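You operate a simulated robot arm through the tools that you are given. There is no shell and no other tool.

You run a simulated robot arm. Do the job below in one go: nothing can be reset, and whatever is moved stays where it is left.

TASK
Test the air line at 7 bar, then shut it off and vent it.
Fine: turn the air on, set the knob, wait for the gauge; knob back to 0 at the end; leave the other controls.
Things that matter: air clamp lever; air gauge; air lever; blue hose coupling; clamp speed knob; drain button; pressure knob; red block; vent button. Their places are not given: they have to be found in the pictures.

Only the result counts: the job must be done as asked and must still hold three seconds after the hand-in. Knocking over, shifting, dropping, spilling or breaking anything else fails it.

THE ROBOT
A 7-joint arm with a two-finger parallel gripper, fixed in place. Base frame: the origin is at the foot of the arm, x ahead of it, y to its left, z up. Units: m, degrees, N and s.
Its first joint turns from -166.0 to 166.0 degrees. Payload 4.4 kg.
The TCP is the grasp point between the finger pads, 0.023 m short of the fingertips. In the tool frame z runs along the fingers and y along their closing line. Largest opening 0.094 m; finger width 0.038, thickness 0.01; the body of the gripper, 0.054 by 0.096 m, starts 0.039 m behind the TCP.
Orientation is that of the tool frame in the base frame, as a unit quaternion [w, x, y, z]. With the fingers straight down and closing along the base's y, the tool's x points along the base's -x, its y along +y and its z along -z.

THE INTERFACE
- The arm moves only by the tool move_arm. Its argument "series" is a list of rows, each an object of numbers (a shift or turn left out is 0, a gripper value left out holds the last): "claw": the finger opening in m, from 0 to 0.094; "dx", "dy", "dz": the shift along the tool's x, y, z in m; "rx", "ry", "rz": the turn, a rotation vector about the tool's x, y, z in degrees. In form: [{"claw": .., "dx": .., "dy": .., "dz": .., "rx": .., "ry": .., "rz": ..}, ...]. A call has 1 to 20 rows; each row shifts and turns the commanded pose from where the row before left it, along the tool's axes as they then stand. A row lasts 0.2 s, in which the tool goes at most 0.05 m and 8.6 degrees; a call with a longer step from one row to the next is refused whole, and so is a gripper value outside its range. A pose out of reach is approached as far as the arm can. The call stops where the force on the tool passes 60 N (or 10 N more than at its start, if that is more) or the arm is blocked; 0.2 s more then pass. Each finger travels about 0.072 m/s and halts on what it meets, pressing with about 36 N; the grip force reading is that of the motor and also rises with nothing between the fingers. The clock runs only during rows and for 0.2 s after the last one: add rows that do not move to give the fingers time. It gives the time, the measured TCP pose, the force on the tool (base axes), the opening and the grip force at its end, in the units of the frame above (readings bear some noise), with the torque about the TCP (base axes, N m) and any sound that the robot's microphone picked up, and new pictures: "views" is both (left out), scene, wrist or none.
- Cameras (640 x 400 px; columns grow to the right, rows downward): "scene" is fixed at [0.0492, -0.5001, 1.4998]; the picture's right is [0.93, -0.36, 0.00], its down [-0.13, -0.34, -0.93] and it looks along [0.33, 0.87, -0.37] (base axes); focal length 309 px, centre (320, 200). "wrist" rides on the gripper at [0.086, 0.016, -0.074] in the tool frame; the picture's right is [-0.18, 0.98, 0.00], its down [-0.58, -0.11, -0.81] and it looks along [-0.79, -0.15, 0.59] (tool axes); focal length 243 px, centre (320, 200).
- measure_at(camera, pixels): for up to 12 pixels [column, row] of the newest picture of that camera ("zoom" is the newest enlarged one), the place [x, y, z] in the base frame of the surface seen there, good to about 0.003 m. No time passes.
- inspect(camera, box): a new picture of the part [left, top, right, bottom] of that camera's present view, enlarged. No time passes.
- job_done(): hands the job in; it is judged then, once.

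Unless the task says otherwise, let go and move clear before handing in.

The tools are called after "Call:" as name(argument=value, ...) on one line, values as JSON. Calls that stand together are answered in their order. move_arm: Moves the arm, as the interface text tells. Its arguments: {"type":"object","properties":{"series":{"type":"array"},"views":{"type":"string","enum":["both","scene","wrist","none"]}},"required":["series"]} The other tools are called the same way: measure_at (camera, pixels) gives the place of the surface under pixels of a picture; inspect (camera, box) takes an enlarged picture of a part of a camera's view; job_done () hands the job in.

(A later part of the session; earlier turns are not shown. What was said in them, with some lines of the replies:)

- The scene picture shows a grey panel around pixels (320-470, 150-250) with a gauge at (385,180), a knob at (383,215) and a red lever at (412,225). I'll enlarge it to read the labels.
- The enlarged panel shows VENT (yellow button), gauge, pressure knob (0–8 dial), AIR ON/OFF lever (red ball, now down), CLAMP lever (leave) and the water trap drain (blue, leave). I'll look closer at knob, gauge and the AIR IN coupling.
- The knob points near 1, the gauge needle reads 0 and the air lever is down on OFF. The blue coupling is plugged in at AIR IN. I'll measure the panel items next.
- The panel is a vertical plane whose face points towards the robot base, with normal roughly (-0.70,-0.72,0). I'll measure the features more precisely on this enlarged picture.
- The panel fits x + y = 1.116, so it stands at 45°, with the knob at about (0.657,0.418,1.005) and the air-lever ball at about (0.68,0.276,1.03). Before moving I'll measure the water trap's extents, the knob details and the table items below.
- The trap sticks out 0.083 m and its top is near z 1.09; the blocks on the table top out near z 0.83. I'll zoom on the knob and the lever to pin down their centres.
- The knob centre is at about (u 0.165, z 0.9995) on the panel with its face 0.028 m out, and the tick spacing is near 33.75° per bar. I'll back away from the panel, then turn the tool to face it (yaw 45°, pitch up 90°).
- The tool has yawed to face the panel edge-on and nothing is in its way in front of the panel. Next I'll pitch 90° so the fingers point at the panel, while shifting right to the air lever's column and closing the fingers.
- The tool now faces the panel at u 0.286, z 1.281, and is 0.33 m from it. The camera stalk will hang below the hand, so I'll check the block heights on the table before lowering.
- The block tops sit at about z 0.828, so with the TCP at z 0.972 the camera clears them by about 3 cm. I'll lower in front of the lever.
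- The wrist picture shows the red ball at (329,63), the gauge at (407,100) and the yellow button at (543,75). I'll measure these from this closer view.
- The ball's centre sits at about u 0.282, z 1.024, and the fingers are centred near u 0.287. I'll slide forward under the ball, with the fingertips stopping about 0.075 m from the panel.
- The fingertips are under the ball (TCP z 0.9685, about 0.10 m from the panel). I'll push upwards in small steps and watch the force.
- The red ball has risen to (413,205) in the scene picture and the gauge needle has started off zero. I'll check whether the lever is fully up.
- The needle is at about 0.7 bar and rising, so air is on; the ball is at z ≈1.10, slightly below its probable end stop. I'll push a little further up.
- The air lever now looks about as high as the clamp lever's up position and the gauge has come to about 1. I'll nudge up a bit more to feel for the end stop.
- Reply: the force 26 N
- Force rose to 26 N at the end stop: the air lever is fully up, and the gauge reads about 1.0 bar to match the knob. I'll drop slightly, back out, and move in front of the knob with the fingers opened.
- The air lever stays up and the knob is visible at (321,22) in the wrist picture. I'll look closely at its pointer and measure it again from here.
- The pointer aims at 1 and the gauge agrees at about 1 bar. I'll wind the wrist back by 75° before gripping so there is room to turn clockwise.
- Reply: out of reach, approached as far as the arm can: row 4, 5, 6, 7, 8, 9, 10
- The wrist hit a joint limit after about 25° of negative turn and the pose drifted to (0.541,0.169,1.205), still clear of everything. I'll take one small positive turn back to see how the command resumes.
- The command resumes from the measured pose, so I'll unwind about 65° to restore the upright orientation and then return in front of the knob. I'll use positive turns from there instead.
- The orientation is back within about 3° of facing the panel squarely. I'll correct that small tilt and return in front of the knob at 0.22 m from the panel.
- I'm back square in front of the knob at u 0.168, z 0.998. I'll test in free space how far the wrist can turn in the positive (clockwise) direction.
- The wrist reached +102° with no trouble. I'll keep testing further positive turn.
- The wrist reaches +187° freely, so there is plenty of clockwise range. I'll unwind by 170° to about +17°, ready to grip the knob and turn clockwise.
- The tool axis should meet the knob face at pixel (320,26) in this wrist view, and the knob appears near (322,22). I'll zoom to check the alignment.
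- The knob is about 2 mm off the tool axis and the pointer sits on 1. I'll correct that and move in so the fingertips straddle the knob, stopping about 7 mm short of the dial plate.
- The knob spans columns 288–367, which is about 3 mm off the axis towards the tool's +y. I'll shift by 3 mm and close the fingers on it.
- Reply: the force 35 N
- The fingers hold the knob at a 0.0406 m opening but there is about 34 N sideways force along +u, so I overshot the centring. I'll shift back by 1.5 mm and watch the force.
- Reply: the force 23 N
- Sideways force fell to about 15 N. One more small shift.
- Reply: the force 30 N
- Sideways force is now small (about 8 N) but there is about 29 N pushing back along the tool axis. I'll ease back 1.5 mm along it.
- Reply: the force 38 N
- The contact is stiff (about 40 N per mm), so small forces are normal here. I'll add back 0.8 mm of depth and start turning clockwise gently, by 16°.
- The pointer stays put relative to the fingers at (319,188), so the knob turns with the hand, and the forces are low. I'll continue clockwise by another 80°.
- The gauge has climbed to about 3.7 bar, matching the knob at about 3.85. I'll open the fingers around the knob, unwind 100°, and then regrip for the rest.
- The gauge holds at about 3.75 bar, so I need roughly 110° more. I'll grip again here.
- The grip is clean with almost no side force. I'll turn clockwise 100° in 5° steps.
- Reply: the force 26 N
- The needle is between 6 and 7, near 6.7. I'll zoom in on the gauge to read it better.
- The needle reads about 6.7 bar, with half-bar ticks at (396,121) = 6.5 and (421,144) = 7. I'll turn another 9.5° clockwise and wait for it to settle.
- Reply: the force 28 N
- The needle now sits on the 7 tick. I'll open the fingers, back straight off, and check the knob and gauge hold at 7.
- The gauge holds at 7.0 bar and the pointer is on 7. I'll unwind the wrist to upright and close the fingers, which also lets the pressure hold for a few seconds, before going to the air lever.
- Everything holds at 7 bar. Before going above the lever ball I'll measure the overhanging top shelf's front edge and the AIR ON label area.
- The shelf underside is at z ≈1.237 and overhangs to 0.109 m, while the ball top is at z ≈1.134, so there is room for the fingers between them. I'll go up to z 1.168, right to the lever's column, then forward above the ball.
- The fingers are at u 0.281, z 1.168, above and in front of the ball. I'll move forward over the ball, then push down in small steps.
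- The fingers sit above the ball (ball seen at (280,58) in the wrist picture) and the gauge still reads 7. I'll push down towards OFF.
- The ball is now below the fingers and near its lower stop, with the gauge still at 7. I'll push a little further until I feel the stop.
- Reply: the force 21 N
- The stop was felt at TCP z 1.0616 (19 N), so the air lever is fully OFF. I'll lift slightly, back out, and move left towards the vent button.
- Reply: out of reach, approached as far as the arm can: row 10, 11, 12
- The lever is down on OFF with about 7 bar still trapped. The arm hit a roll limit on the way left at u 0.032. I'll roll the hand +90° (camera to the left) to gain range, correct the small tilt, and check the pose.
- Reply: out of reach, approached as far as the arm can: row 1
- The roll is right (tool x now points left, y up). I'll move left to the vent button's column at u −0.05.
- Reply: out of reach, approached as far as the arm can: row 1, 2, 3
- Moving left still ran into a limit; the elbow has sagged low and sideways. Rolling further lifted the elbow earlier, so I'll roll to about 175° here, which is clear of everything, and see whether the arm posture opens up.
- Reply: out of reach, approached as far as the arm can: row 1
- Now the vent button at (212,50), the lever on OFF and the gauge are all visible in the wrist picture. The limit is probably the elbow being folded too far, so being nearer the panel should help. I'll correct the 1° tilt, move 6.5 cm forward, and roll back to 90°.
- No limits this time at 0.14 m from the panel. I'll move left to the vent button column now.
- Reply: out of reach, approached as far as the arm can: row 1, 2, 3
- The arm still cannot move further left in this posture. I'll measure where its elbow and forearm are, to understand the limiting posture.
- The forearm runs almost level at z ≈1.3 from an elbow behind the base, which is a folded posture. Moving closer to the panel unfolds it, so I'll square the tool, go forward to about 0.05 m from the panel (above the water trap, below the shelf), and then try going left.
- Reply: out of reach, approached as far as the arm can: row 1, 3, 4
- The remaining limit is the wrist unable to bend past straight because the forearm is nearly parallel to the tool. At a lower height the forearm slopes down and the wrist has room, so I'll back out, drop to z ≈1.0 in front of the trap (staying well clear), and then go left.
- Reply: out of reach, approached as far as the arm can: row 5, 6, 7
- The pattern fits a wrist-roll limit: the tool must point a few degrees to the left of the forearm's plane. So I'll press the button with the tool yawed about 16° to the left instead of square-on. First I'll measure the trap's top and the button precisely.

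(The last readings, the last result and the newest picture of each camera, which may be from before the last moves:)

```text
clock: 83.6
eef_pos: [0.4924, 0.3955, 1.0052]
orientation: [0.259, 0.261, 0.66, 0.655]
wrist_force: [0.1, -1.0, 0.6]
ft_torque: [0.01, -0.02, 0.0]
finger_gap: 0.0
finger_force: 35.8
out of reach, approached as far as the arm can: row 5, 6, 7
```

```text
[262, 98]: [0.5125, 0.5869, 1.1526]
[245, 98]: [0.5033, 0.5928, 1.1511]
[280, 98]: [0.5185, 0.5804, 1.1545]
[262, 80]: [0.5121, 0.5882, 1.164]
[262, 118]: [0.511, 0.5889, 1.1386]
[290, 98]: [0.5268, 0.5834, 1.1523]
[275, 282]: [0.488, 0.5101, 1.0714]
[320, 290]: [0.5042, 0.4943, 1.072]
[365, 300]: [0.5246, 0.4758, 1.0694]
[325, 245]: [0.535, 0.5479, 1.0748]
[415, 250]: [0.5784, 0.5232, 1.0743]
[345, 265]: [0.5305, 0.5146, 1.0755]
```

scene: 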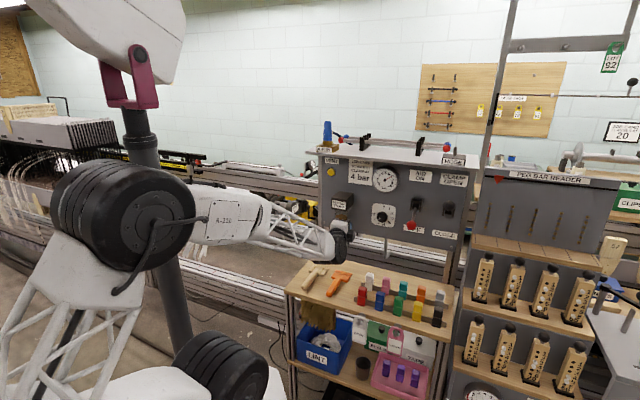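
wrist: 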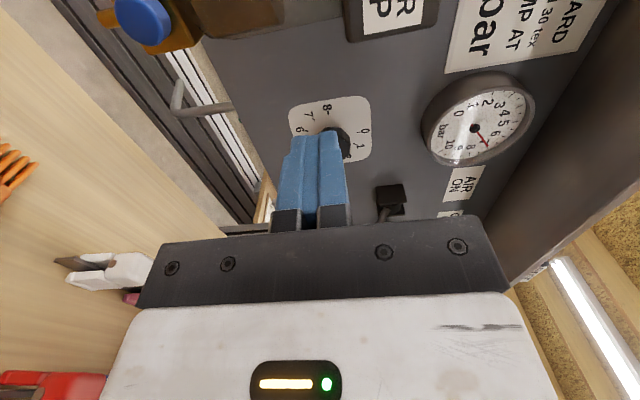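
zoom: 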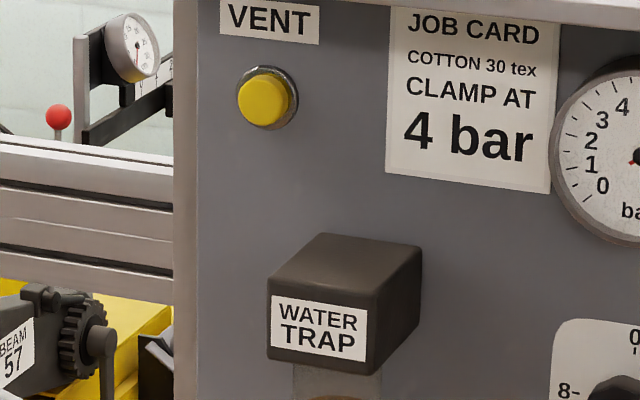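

The button centre is at u −0.053, z 1.151, 0.012 m out; the trap top is at z 1.075. I'll yaw the tool 14° left here and rise to the button's height.

Call:
move_arm(series=[{"rx": -0.44, "ry": 7.1}, {"ry": 7.1}, {"dy": 0.037}, {"dy": 0.037}, {"dy": 0.037}, {"dy": 0.0365}, {}, {}])

```text
clock: 85.4
eef_pos: [0.4863, 0.3919, 1.1553]
orientation: [0.181, 0.181, 0.684, 0.683]
wrist_force: [-0.2, 0.1, -0.3]
ft_torque: [0.02, -0.02, -0.01]
finger_gap: 0.0002
finger_force: 36.0
```

scene: 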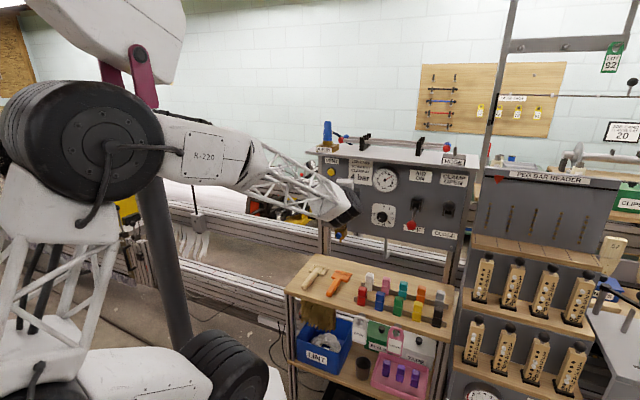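
wrist: 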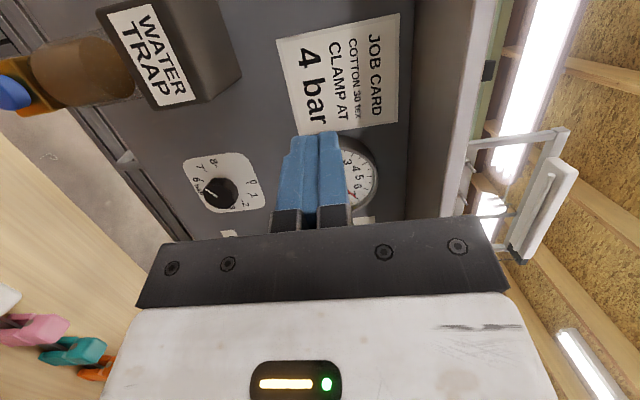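

No limits in this yawed pose, and the elbow has come back up. I'll move to 7 cm in front of the vent button along the tool axis.

Call:
move_arm(series=[{"dx": 0.0301, "dz": 0.0294, "dy": -0.0012}, {"dx": 0.0301, "dz": 0.0294, "dy": -0.0012}, {"dx": 0.0302, "dz": 0.0295, "dy": -0.0011}, {}, {}])

```text
clock: 86.6
eef_pos: [0.4541, 0.5135, 1.1507]
orientation: [0.18, 0.18, 0.684, 0.684]
wrist_force: [0.1, -0.4, 0.2]
ft_torque: [-0.01, 0.0, 0.0]
finger_gap: 0.0001
finger_force: 35.7
```

scene: 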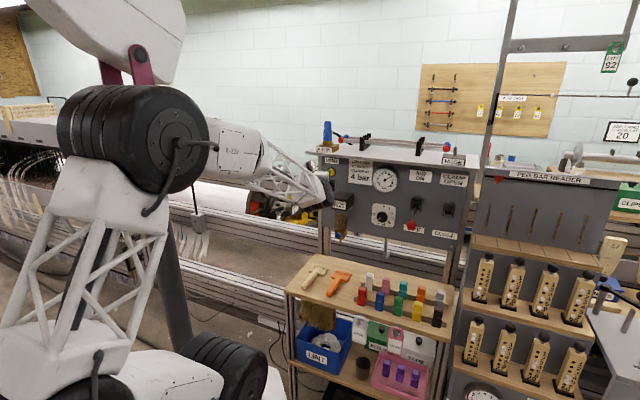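
wrist: 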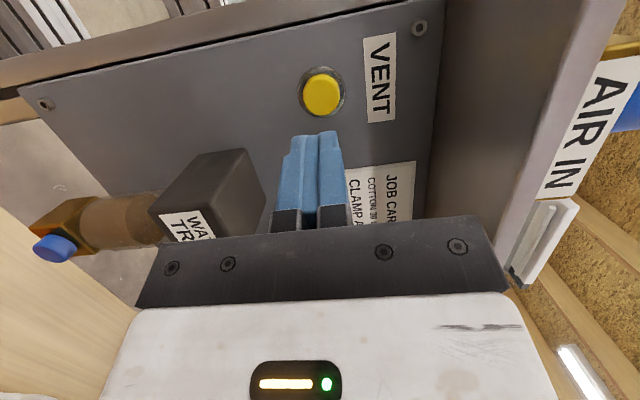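

The vent button is right ahead at (322,94) in the wrist picture, and the trap is clear to the side. I'll measure the button and the shelf from here before pressing.

Call:
measure_at(camera="wrist", pixels=[[322, 94], [308, 94], [336, 94], [322, 80], [322, 108], [250, 80], [250, 170], [500, 150], [240, 150]])

Call:
inspect(camera="wrist", box=[240, 50, 420, 240])

Call:
inspect(camera="scene", box=[315, 140, 405, 240])

```text
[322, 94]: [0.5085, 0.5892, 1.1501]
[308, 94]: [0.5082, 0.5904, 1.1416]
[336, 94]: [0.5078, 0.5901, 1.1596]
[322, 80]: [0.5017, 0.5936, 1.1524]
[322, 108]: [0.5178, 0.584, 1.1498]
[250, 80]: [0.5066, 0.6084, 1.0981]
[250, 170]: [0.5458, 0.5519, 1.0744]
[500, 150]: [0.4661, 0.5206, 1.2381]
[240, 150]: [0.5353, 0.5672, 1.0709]
```

```text
2.11 times, centred on (330, 145) of wrist
```

zoom: 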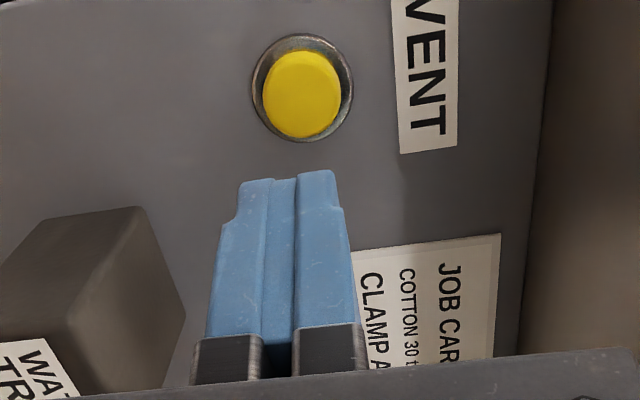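

```text
4.00 times, centred on (360, 190) of scene
```

zoom: 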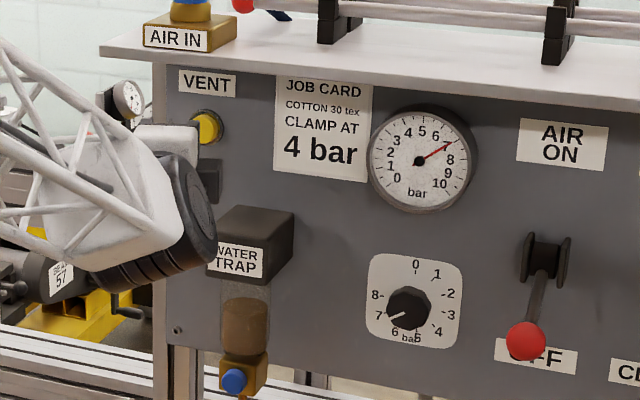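

The button centre is at u ≈−0.055, z 1.151. I'll shift 6 mm left so the leading finger corner meets the button's middle, then approach to about 1 cm from contact.

Call:
move_arm(series=[{"dx": 0.006}, {"dz": 0.02}, {"dz": 0.02}, {"dz": 0.016}, {}, {}])

```text
clock: 88.0
eef_pos: [0.4783, 0.5644, 1.1489]
orientation: [0.181, 0.182, 0.683, 0.683]
wrist_force: [0.8, -0.3, -0.7]
ft_torque: [0.01, -0.01, -0.02]
finger_gap: 0.0002
finger_force: 36.1
```

scene: 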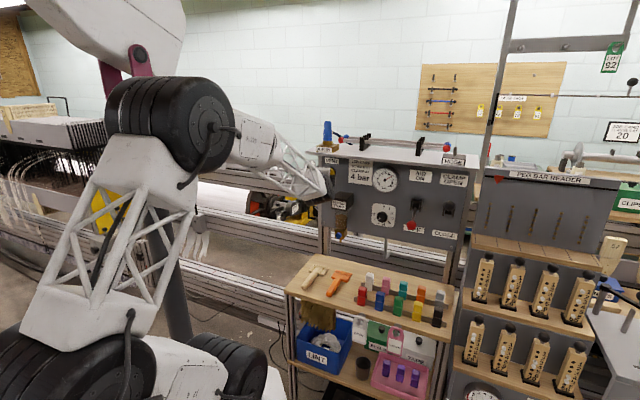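
wrist: 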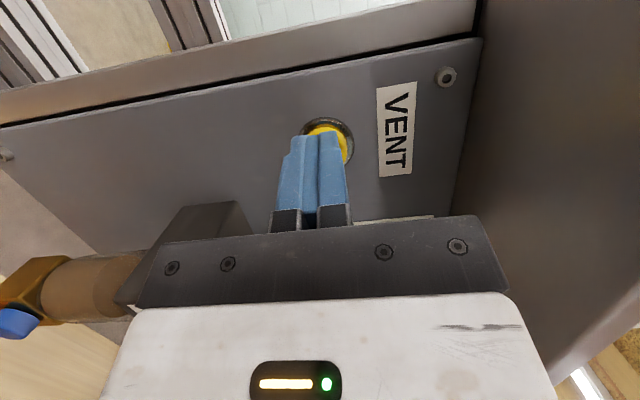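

The fingertips are right in front of the yellow button. I'll press forward in small steps and watch the force and gauge.

Call:
move_arm(series=[{"dz": 0.005}, {"dz": 0.005}, {"dz": 0.003}, {"dz": 0.002}, {"dz": 0.002}, {}])

Call:
inspect(camera="scene", box=[368, 162, 404, 198])

```text
clock: 89.4
eef_pos: [0.4878, 0.5811, 1.1491]
orientation: [0.181, 0.18, 0.684, 0.684]
wrist_force: [-2.3, -6.1, -2.8]
ft_torque: [-0.04, 0.07, -0.11]
finger_gap: 0.0
finger_force: 35.7
heard: click
```

scene: 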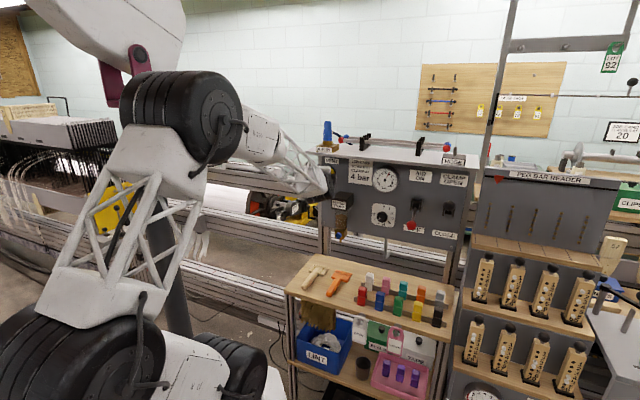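
wrist: 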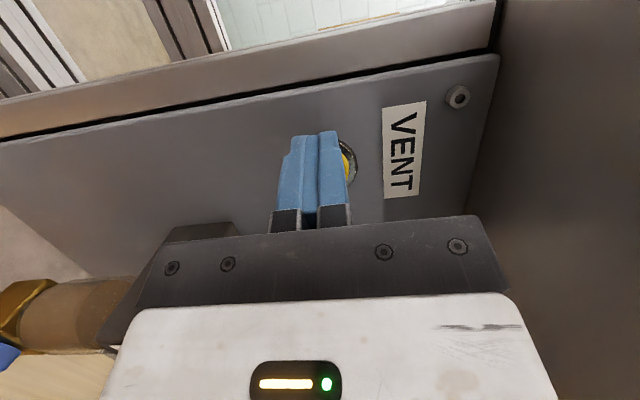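

```text
11.11 times, centred on (386, 180) of scene
```

zoom: 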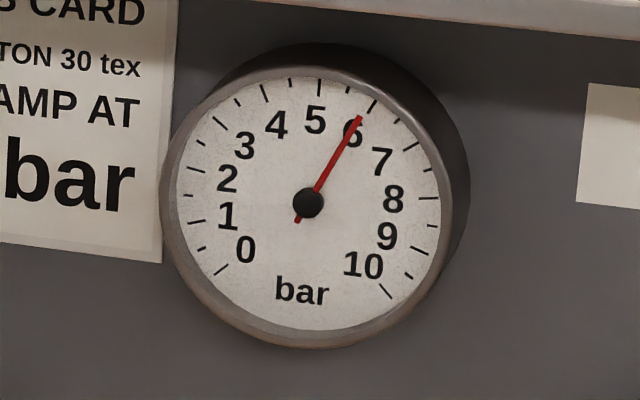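

A click was heard and the gauge has dropped to about 6, so the vent is open. I'll hold the button down until the needle reaches 0.

Call:
move_arm(series=[{"dz": 0.0005}, {}, {}, {}, {}, {}, {}, {}, {}, {}, {}, {}, {}, {}, {}], views="scene")

Call:
inspect(camera="scene", box=[368, 162, 404, 198])

```text
clock: 92.6
eef_pos: [0.487, 0.5816, 1.1495]
orientation: [0.18, 0.18, 0.683, 0.684]
wrist_force: [-6.4, -5.7, 2.0]
ft_torque: [-0.01, -0.1, -0.09]
finger_gap: 0.0001
finger_force: 36.5
```

scene: 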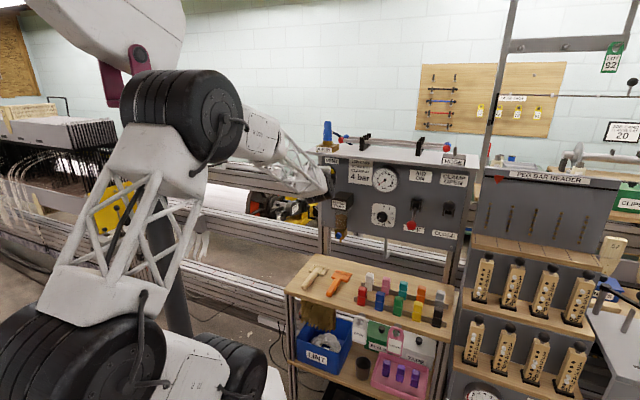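

```text
11.11 times, centred on (386, 180) of scene
```

zoom: 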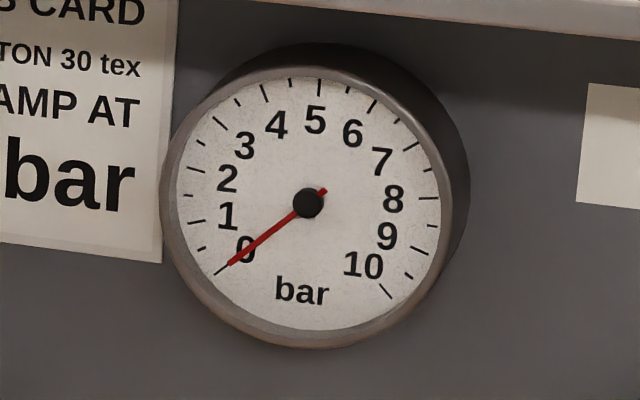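

The gauge is at 0. I'll hold a moment longer, release the button straight back, and then travel right to in front of the knob, squaring the tool up again.

Call:
move_arm(series=[{}, {}, {}, {}, {"dz": -0.03}, {"dz": -0.035}, {"dz": -0.035}, {"dx": -0.0363, "dz": -0.0224}, {"dx": -0.0363, "dz": -0.0224}, {"dx": -0.0363, "dz": -0.0224}, {"dx": -0.0363, "dz": -0.0224}, {"dx": -0.0363, "dz": -0.0223}, {"ry": -7.65}, {"ry": -7.65}, {}, {}])

Call:
inspect(camera="scene", box=[310, 120, 480, 260])

```text
clock: 96.0
eef_pos: [0.5386, 0.3071, 1.1505]
orientation: [0.27, 0.27, 0.654, 0.653]
wrist_force: [0.8, 1.0, 0.5]
ft_torque: [0.0, -0.03, -0.04]
finger_gap: 0.0
finger_force: 35.8
```

scene: 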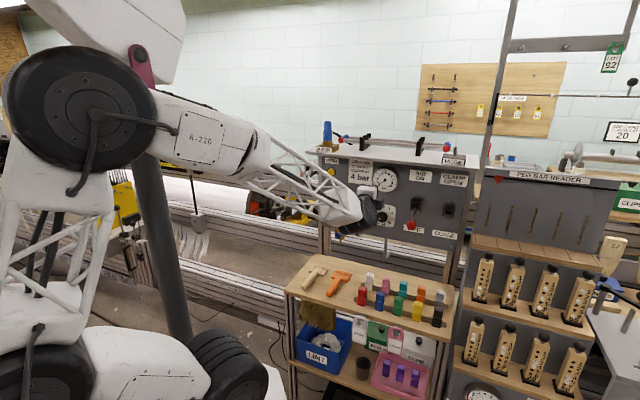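
wrist: 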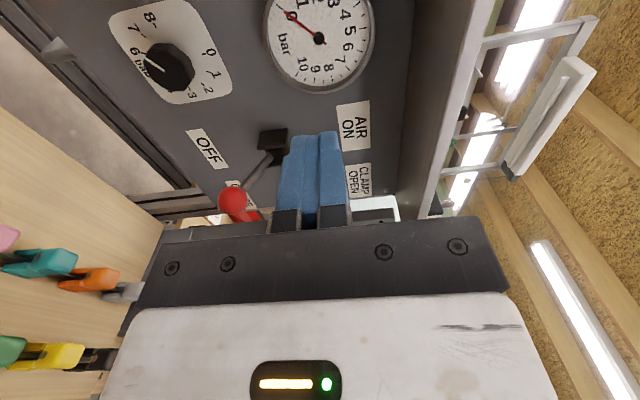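

```text
2.86 times, centred on (395, 190) of scene
```

zoom: 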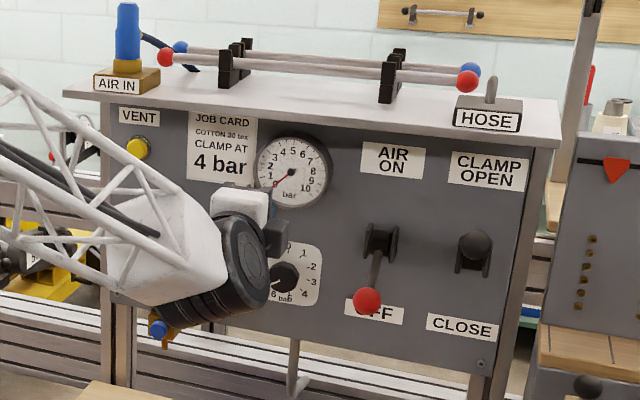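

The gauge stays at 0, the air lever is OFF, and I'm square in front above the knob at u 0.164. I'll lower to the knob height, open the fingers and roll to about 130° for the counter-clockwise turn.

Call:
move_arm(series=[{"dy": -0.0379, "claw": 0.07}, {"dy": -0.0379}, {"dy": -0.0379}, {"dy": -0.0378}, {"rz": 8}, {"rz": 8}, {"rz": 8}, {"rz": 8}, {"rz": 8}, {}, {}])

Call:
inspect(camera="wrist", box=[250, 0, 390, 90])

```text
clock: 98.4
eef_pos: [0.5409, 0.3085, 0.9974]
orientation: [0.03, 0.477, 0.522, 0.707]
wrist_force: [0.2, 0.0, -0.2]
ft_torque: [-0.02, 0.02, -0.07]
finger_gap: 0.0698
finger_force: 0.3
```

scene: 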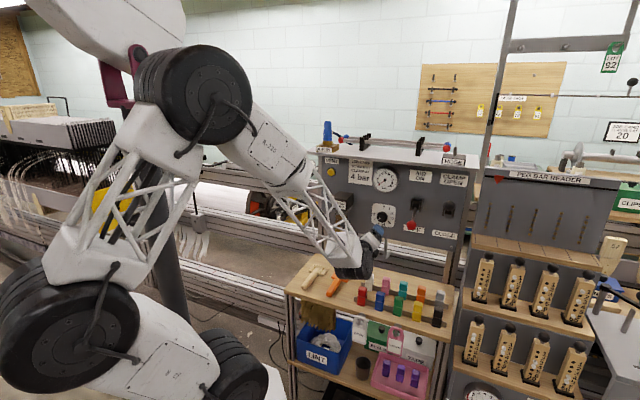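
wrist: 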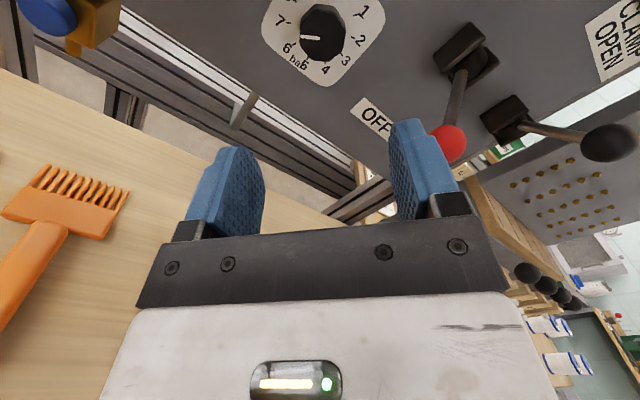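

```text
4.44 times, centred on (320, 45) of wrist
```

zoom: 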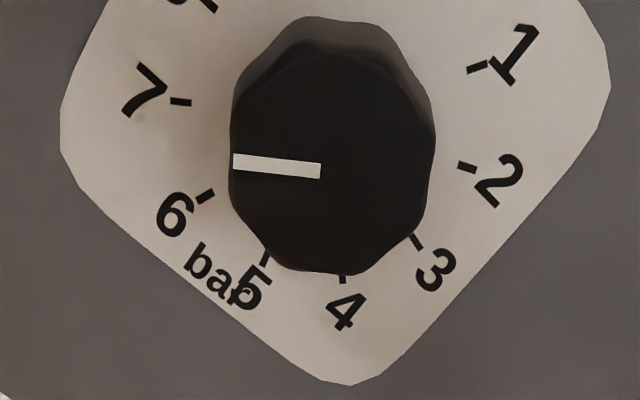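

The knob pointer is near 7 and the knob is about 2 mm above the tool axis. I'll correct that and move in around the knob.

Call:
move_arm(series=[{"dx": 0.0013, "dy": 0.0015}, {"dz": 0.04}, {"dz": 0.04}, {"dz": 0.035}, {"dz": 0.026}, {"dz": 0.016}, {}, {}])

```text
clock: 100.2
eef_pos: [0.6513, 0.4208, 0.998]
orientation: [0.03, 0.477, 0.522, 0.707]
wrist_force: [-0.5, -0.3, 0.1]
ft_torque: [0.01, -0.02, -0.01]
finger_gap: 0.0699
finger_force: 0.0
```

scene: 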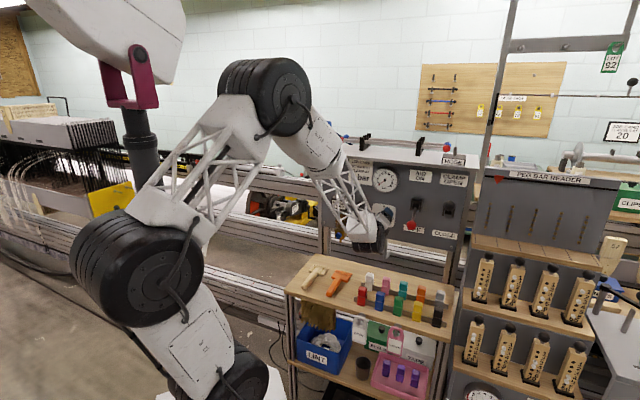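
wrist: 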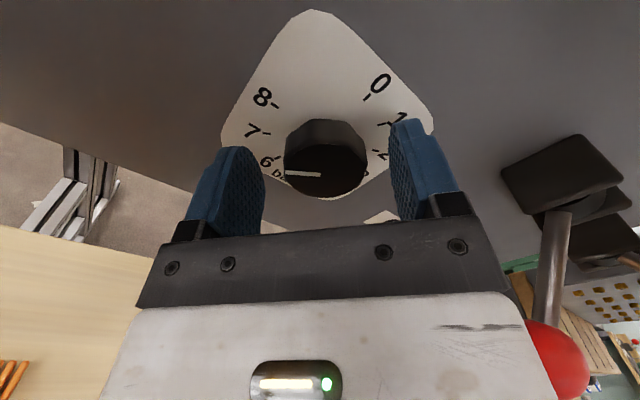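

The knob is about 2 mm off-centre towards +y in this view. I'll shift 1.5 mm and close the fingers.

Call:
move_arm(series=[{"dy": 0.0015}, {}, {"claw": 0.0}, {}, {}, {}], views="wrist")

```text
clock: 101.6
eef_pos: [0.652, 0.4202, 0.9992]
orientation: [0.03, 0.476, 0.522, 0.707]
wrist_force: [3.6, -6.8, 5.9]
ft_torque: [0.06, -0.07, -0.13]
finger_gap: 0.0404
finger_force: 45.6
```

wrist: 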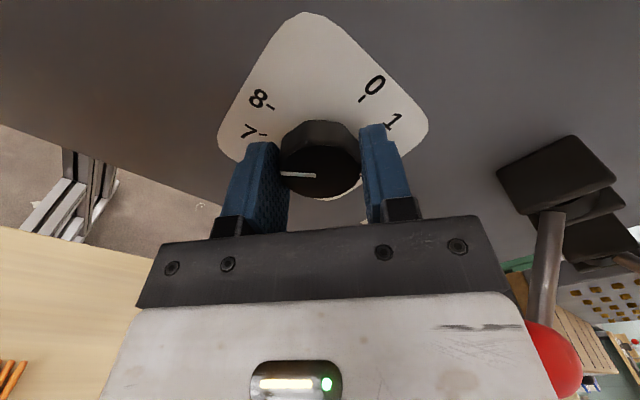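

Clean grip with little side force. I'll turn the knob counter-clockwise by 116°.

Call:
move_arm(series=[{"rz": -5.8}, {"rz": -5.8}, {"rz": -5.8}, {"rz": -5.8}, {"rz": -5.8}, {"rz": -5.8}, {"rz": -5.8}, {"rz": -5.8}, {"rz": -5.8}, {"rz": -5.8}, {"rz": -5.8}, {"rz": -5.8}, {"rz": -5.8}, {"rz": -5.8}, {"rz": -5.8}, {"rz": -5.8}, {"rz": -5.8}, {"rz": -5.8}, {"rz": -5.8}, {"rz": -5.8}])

```text
clock: 105.8
eef_pos: [0.6528, 0.4182, 1.0014]
orientation: [0.615, -0.192, 0.68, 0.349]
wrist_force: [21.0, -2.5, -21.6]
ft_torque: [-0.33, 0.27, -0.45]
finger_gap: 0.0399
finger_force: 45.0
```

scene: 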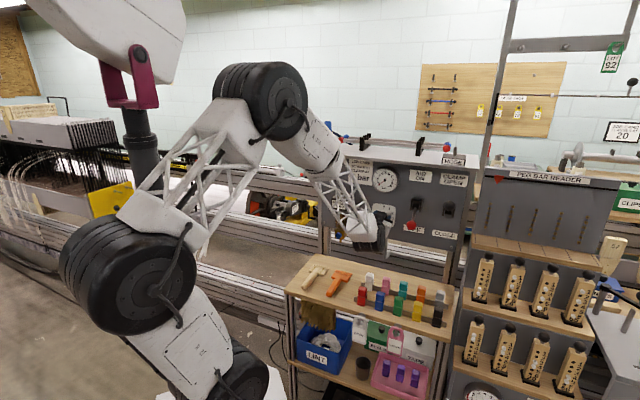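
wrist: 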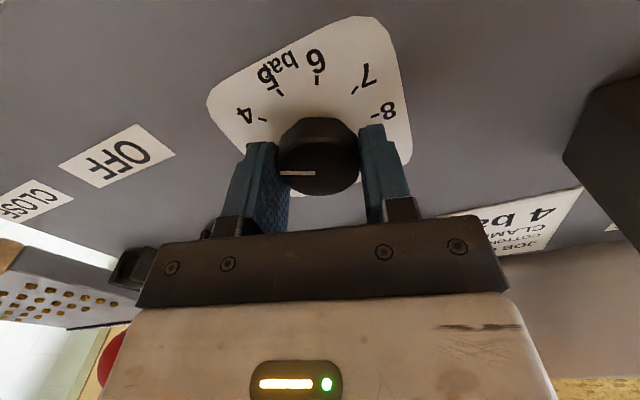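

The knob turned with the hand. I'll open, roll back by 116°, and check alignment for the second turn.

Call:
move_arm(series=[{"claw": 0.07}, {}, {}, {"rz": 8.286}, {"rz": 8.286}, {"rz": 8.286}, {"rz": 8.286}, {"rz": 8.286}, {"rz": 8.286}, {"rz": 8.286}, {"rz": 8.286}, {"rz": 8.286}, {"rz": 8.286}, {"rz": 8.286}, {"rz": 8.286}, {"rz": 8.286}, {"rz": 8.286}, {}, {}])

Call:
inspect(camera="wrist", box=[220, 60, 440, 220])

```text
clock: 109.8
eef_pos: [0.6516, 0.4187, 1.0032]
orientation: [0.029, 0.477, 0.521, 0.707]
wrist_force: [0.5, 0.1, -1.2]
ft_torque: [-0.01, -0.01, -0.02]
finger_gap: 0.07
finger_force: 0.0
```

scene: 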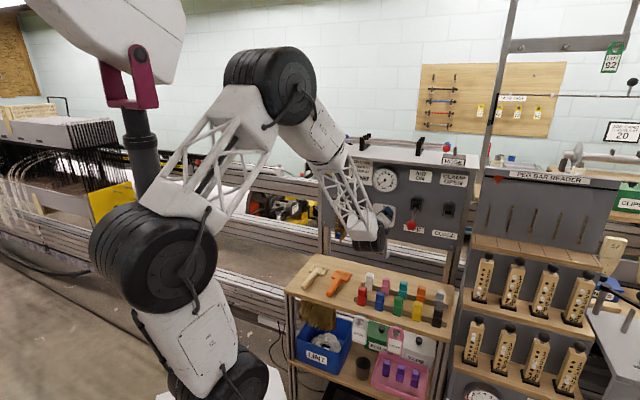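
wrist: 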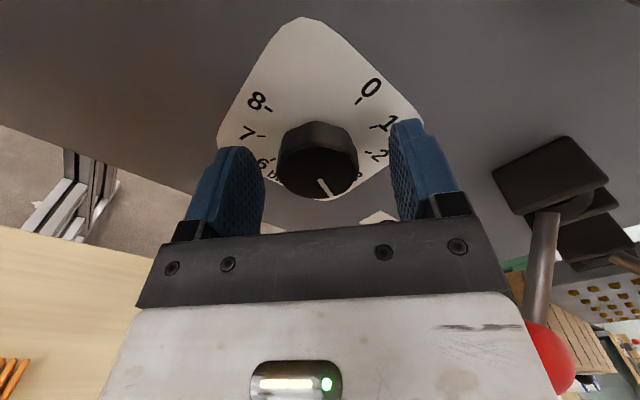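

```text
2.50 times, centred on (330, 140) of wrist
```

zoom: 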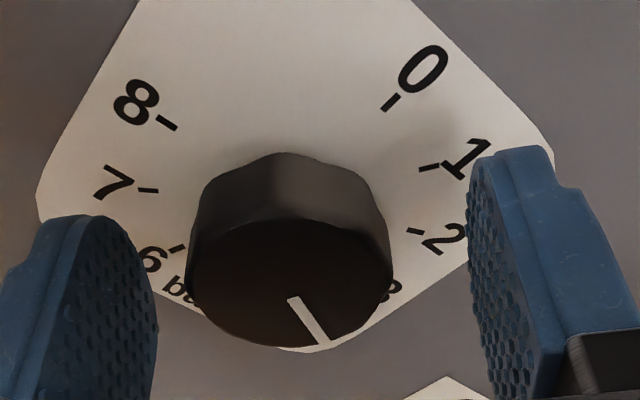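

The pointer is now around 3.5. The tool is about 3 mm too high, so I'll correct that and grip again.

Call:
move_arm(series=[{"dx": -0.0022, "dy": -0.0022}, {}, {"claw": 0.0}, {}, {}, {}], views="none")

```text
clock: 111.2
eef_pos: [0.652, 0.4176, 0.9982]
orientation: [0.031, 0.478, 0.52, 0.707]
wrist_force: [10.4, -15.0, 11.0]
ft_torque: [0.01, 0.01, -0.54]
finger_gap: 0.0404
finger_force: 44.6
```

The grip is good. I'll turn another 104° counter-clockwise and then check the pointer before the last few degrees.

Call:
move_arm(series=[{"rz": -5.8}, {"rz": -5.8}, {"rz": -5.8}, {"rz": -5.8}, {"rz": -5.8}, {"rz": -5.8}, {"rz": -5.8}, {"rz": -5.8}, {"rz": -5.8}, {"rz": -5.8}, {"rz": -5.8}, {"rz": -5.8}, {"rz": -5.8}, {"rz": -5.8}, {"rz": -5.8}, {"rz": -5.8}, {"rz": -5.8}, {"rz": -5.8}])

Call:
inspect(camera="wrist", box=[200, 40, 440, 220])

```text
clock: 115.0
eef_pos: [0.6515, 0.4195, 0.9985]
orientation: [0.577, -0.121, 0.696, 0.41]
wrist_force: [-8.9, 8.8, 41.2]
ft_torque: [0.07, -0.15, -0.36]
finger_gap: 0.0397
finger_force: 44.9
```

scene: 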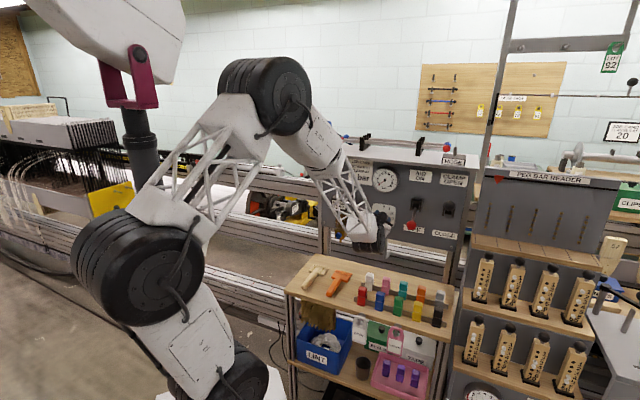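
wrist: 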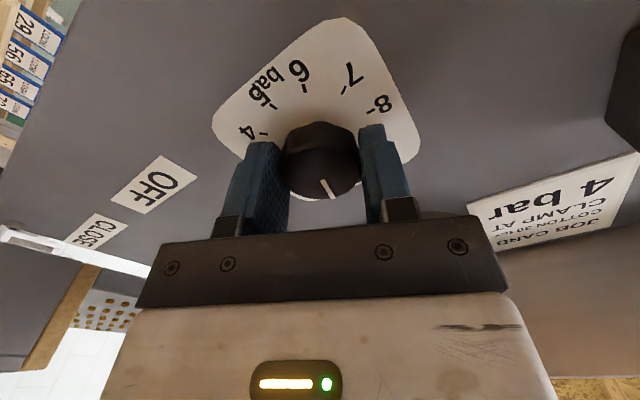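

```text
2.22 times, centred on (320, 130) of wrist
```

zoom: 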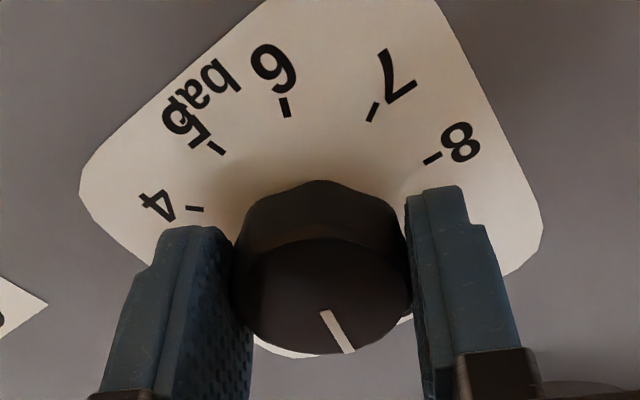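

The remaining turn should be about 16°. There is about 41 N of upward side force, so I'll ease 1 mm up and turn another 12°.

Call:
move_arm(series=[{"dx": -0.0009, "dy": 0.0004}, {"rz": -4}, {"rz": -4}, {"rz": -4}, {}], views="wrist")

```text
clock: 116.2
eef_pos: [0.6513, 0.4193, 0.9985]
orientation: [0.616, -0.193, 0.68, 0.347]
wrist_force: [14.0, 47.0, 12.2]
ft_torque: [-0.21, 0.18, -0.6]
finger_gap: 0.04
finger_force: 45.0
```

wrist: 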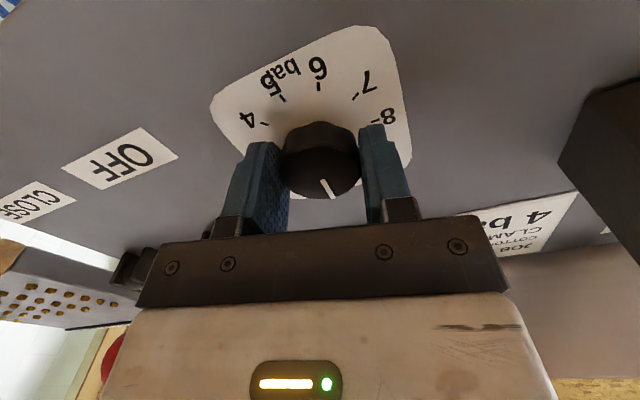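

The knob should now be within a few degrees of 0. I'll open the fingers, back straight out, and look at the pointer.

Call:
move_arm(series=[{"claw": 0.075}, {}, {}, {"dz": -0.03}, {"dz": -0.04}, {"dz": -0.04}, {"dz": -0.04}, {"dz": -0.02}, {}, {}])

Call:
inspect(camera="scene", box=[366, 195, 406, 235])

Call:
inspect(camera="wrist", box=[250, 0, 390, 90])

Call:
inspect(camera="scene", box=[310, 120, 480, 260])

```text
clock: 118.4
eef_pos: [0.5337, 0.2975, 0.9978]
orientation: [0.616, -0.193, 0.68, 0.347]
wrist_force: [0.0, -0.6, -0.3]
ft_torque: [0.0, 0.01, 0.02]
finger_gap: 0.0745
finger_force: 0.0
```

scene: 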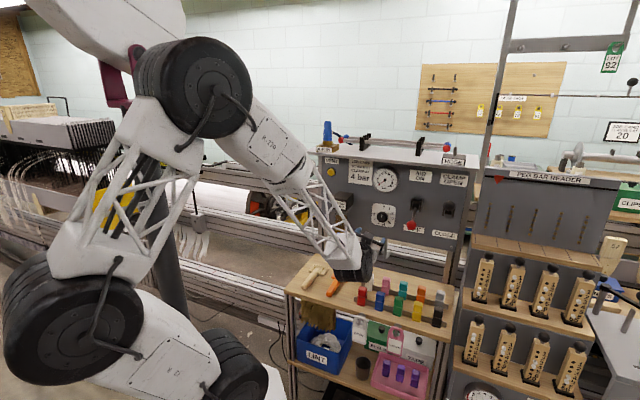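
wrist: 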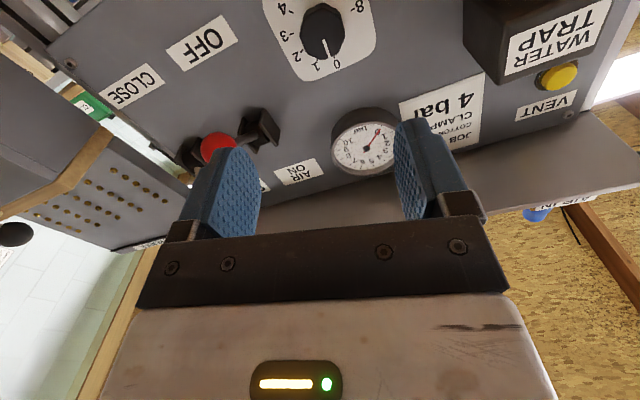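

```text
10.00 times, centred on (386, 215) of scene
```

zoom: 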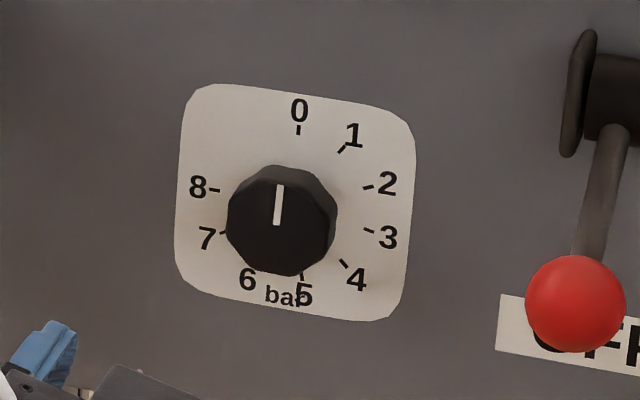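

```text
4.44 times, centred on (320, 45) of wrist
```

zoom: 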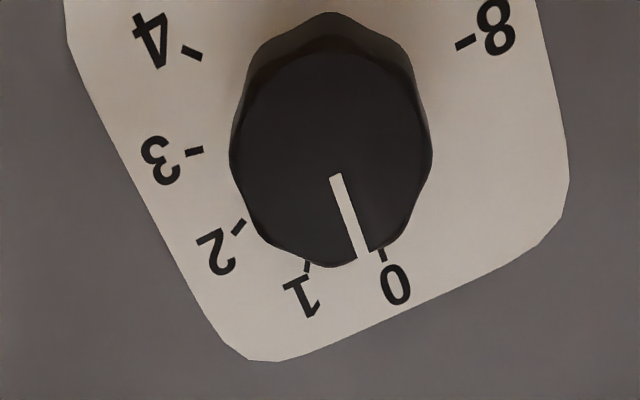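

```text
2.86 times, centred on (395, 190) of scene
```

zoom: 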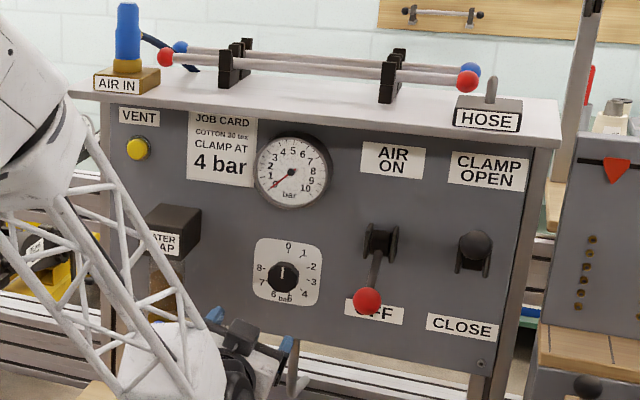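

The gauge is at 0, the lever is OFF, the vent button is released, and the pointer is about 4° short of 0. I'll regrip for a small final correction.

Call:
move_arm(series=[{"dx": -0.001, "dy": 0.0022}, {"dz": 0.04}, {"dz": 0.04}, {"dz": 0.04}, {"dz": 0.03}, {"dz": 0.02}, {}, {}])

```text
clock: 120.2
eef_pos: [0.6509, 0.4187, 0.998]
orientation: [0.615, -0.192, 0.68, 0.349]
wrist_force: [-0.5, -0.1, -0.6]
ft_torque: [0.02, 0.02, 0.03]
finger_gap: 0.075
finger_force: 0.0
```

scene: 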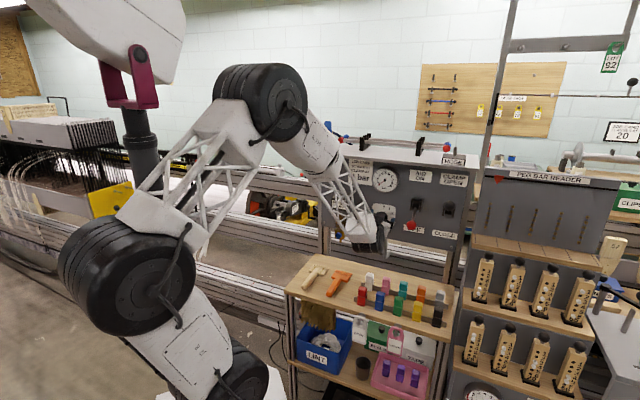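
wrist: 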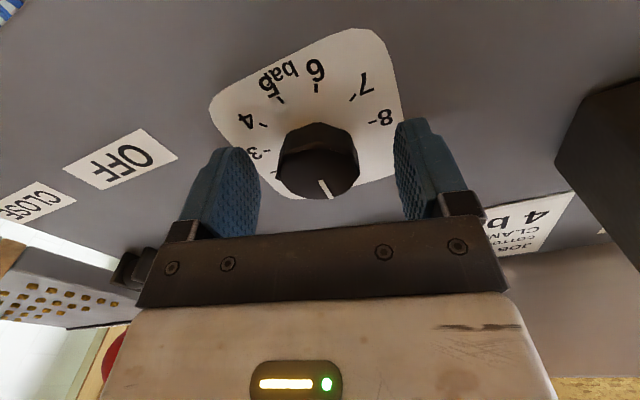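

The knob is nearly centred (columns 277–358). I'll shift 1 mm, grip, and turn about 4° counter-clockwise.

Call:
move_arm(series=[{"dy": -0.001}, {"claw": 0.0}, {}, {}, {}, {"rz": -2}, {"rz": -2}, {}], views="wrist")

```text
clock: 122.0
eef_pos: [0.6501, 0.4191, 0.9977]
orientation: [0.627, -0.216, 0.674, 0.325]
wrist_force: [40.2, -15.8, -23.1]
ft_torque: [0.77, 0.86, -0.21]
finger_gap: 0.0398
finger_force: 44.6
```

wrist: 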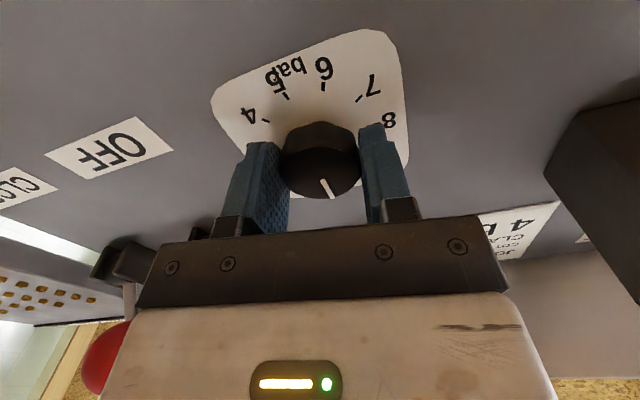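

A torque of about 1.15 N·m now resists the turn, so the knob is at its 0 stop. I'll let go, back straight off, and check everything.

Call:
move_arm(series=[{"claw": 0.075}, {}, {}, {"dz": -0.03}, {"dz": -0.04}, {"dz": -0.04}, {"dz": -0.04}, {"dz": -0.03}, {}, {}])

Call:
inspect(camera="scene", box=[366, 195, 406, 235])

Call:
inspect(camera="scene", box=[310, 120, 480, 260])

Call:
inspect(camera="wrist", box=[250, 0, 390, 90])

```text
clock: 124.2
eef_pos: [0.5243, 0.2904, 1.0023]
orientation: [0.628, -0.215, 0.674, 0.326]
wrist_force: [-0.1, 0.7, 0.0]
ft_torque: [0.02, 0.04, 0.0]
finger_gap: 0.075
finger_force: 0.2
```

scene: 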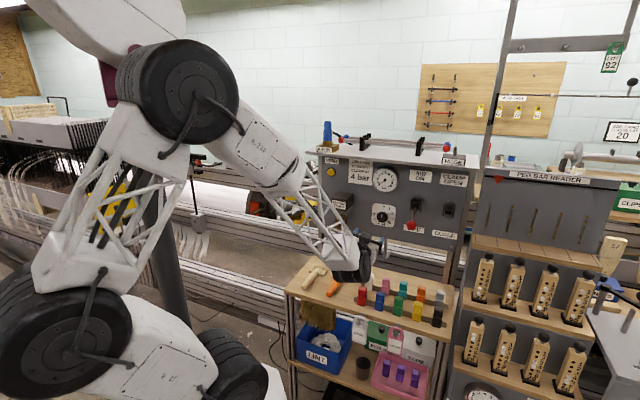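
wrist: 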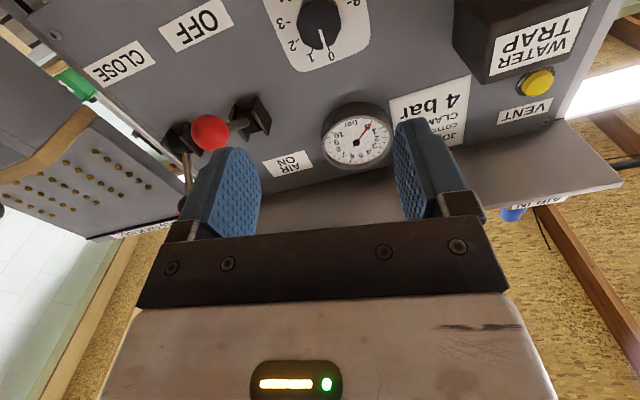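

```text
10.00 times, centred on (386, 215) of scene
```

zoom: 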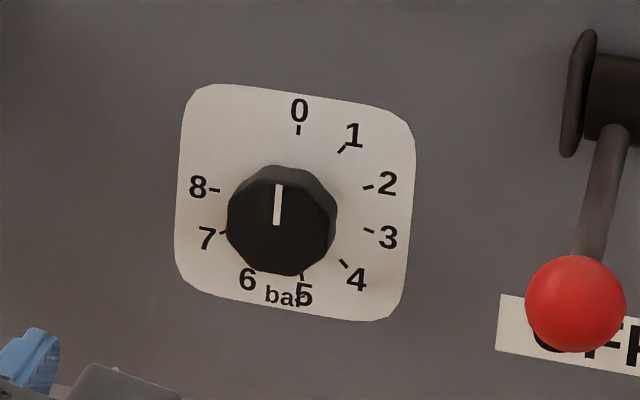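

```text
2.86 times, centred on (395, 190) of scene
```

zoom: 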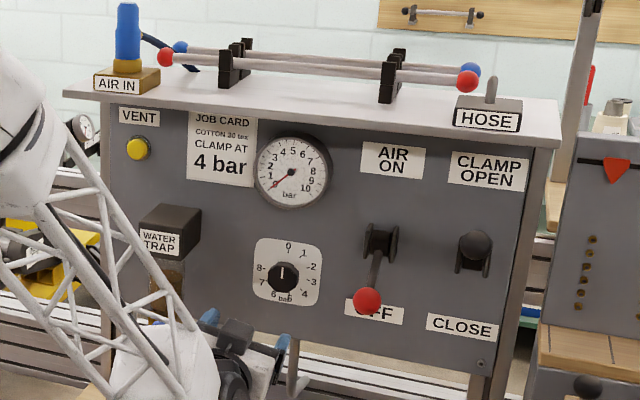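

```text
4.44 times, centred on (320, 45) of wrist
```

zoom: 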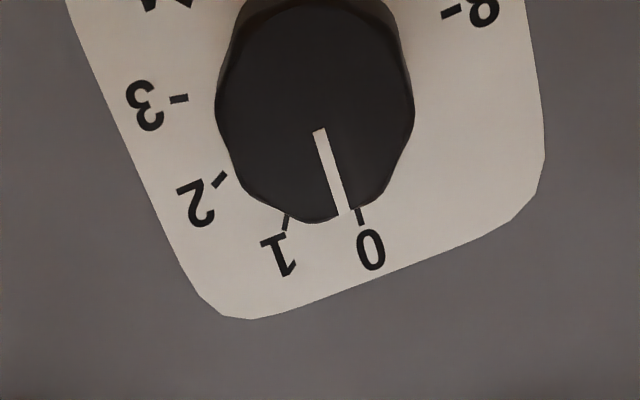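

The last check looks right:
- The gauge needle is on 0.
- The air lever is down on OFF.
- The vent button is released.
- The knob pointer is at its 0 stop.
- The clamp lever, drain, coupling and blocks look untouched, and the hand is open and clear.

I'll hand the job in.

Call:
job_done()

```text
The job is handed in.
```

The air line was tested at 7 bar, then shut off and vented, and I've handed the job in.

- **Test:** I turned the air lever on and set the pressure knob until the gauge read 7.0 bar. It held there for several seconds after I let go of the knob.
- **Shut off and vent:** I pushed the air lever fully down to OFF. I then held the vent button until the gauge fell to 0, and it stayed at 0.
- **Knob:** It is back at 0. I felt what seems to be its end stop; in the picture the pointer looks within about 2–3° of the 0 mark.
- **Other controls:** I did not touch the clamp lever, drain button or hose coupling, and nothing else was moved. I never located the clamp speed knob in the pictures.

The hand is open and clear of the panel.
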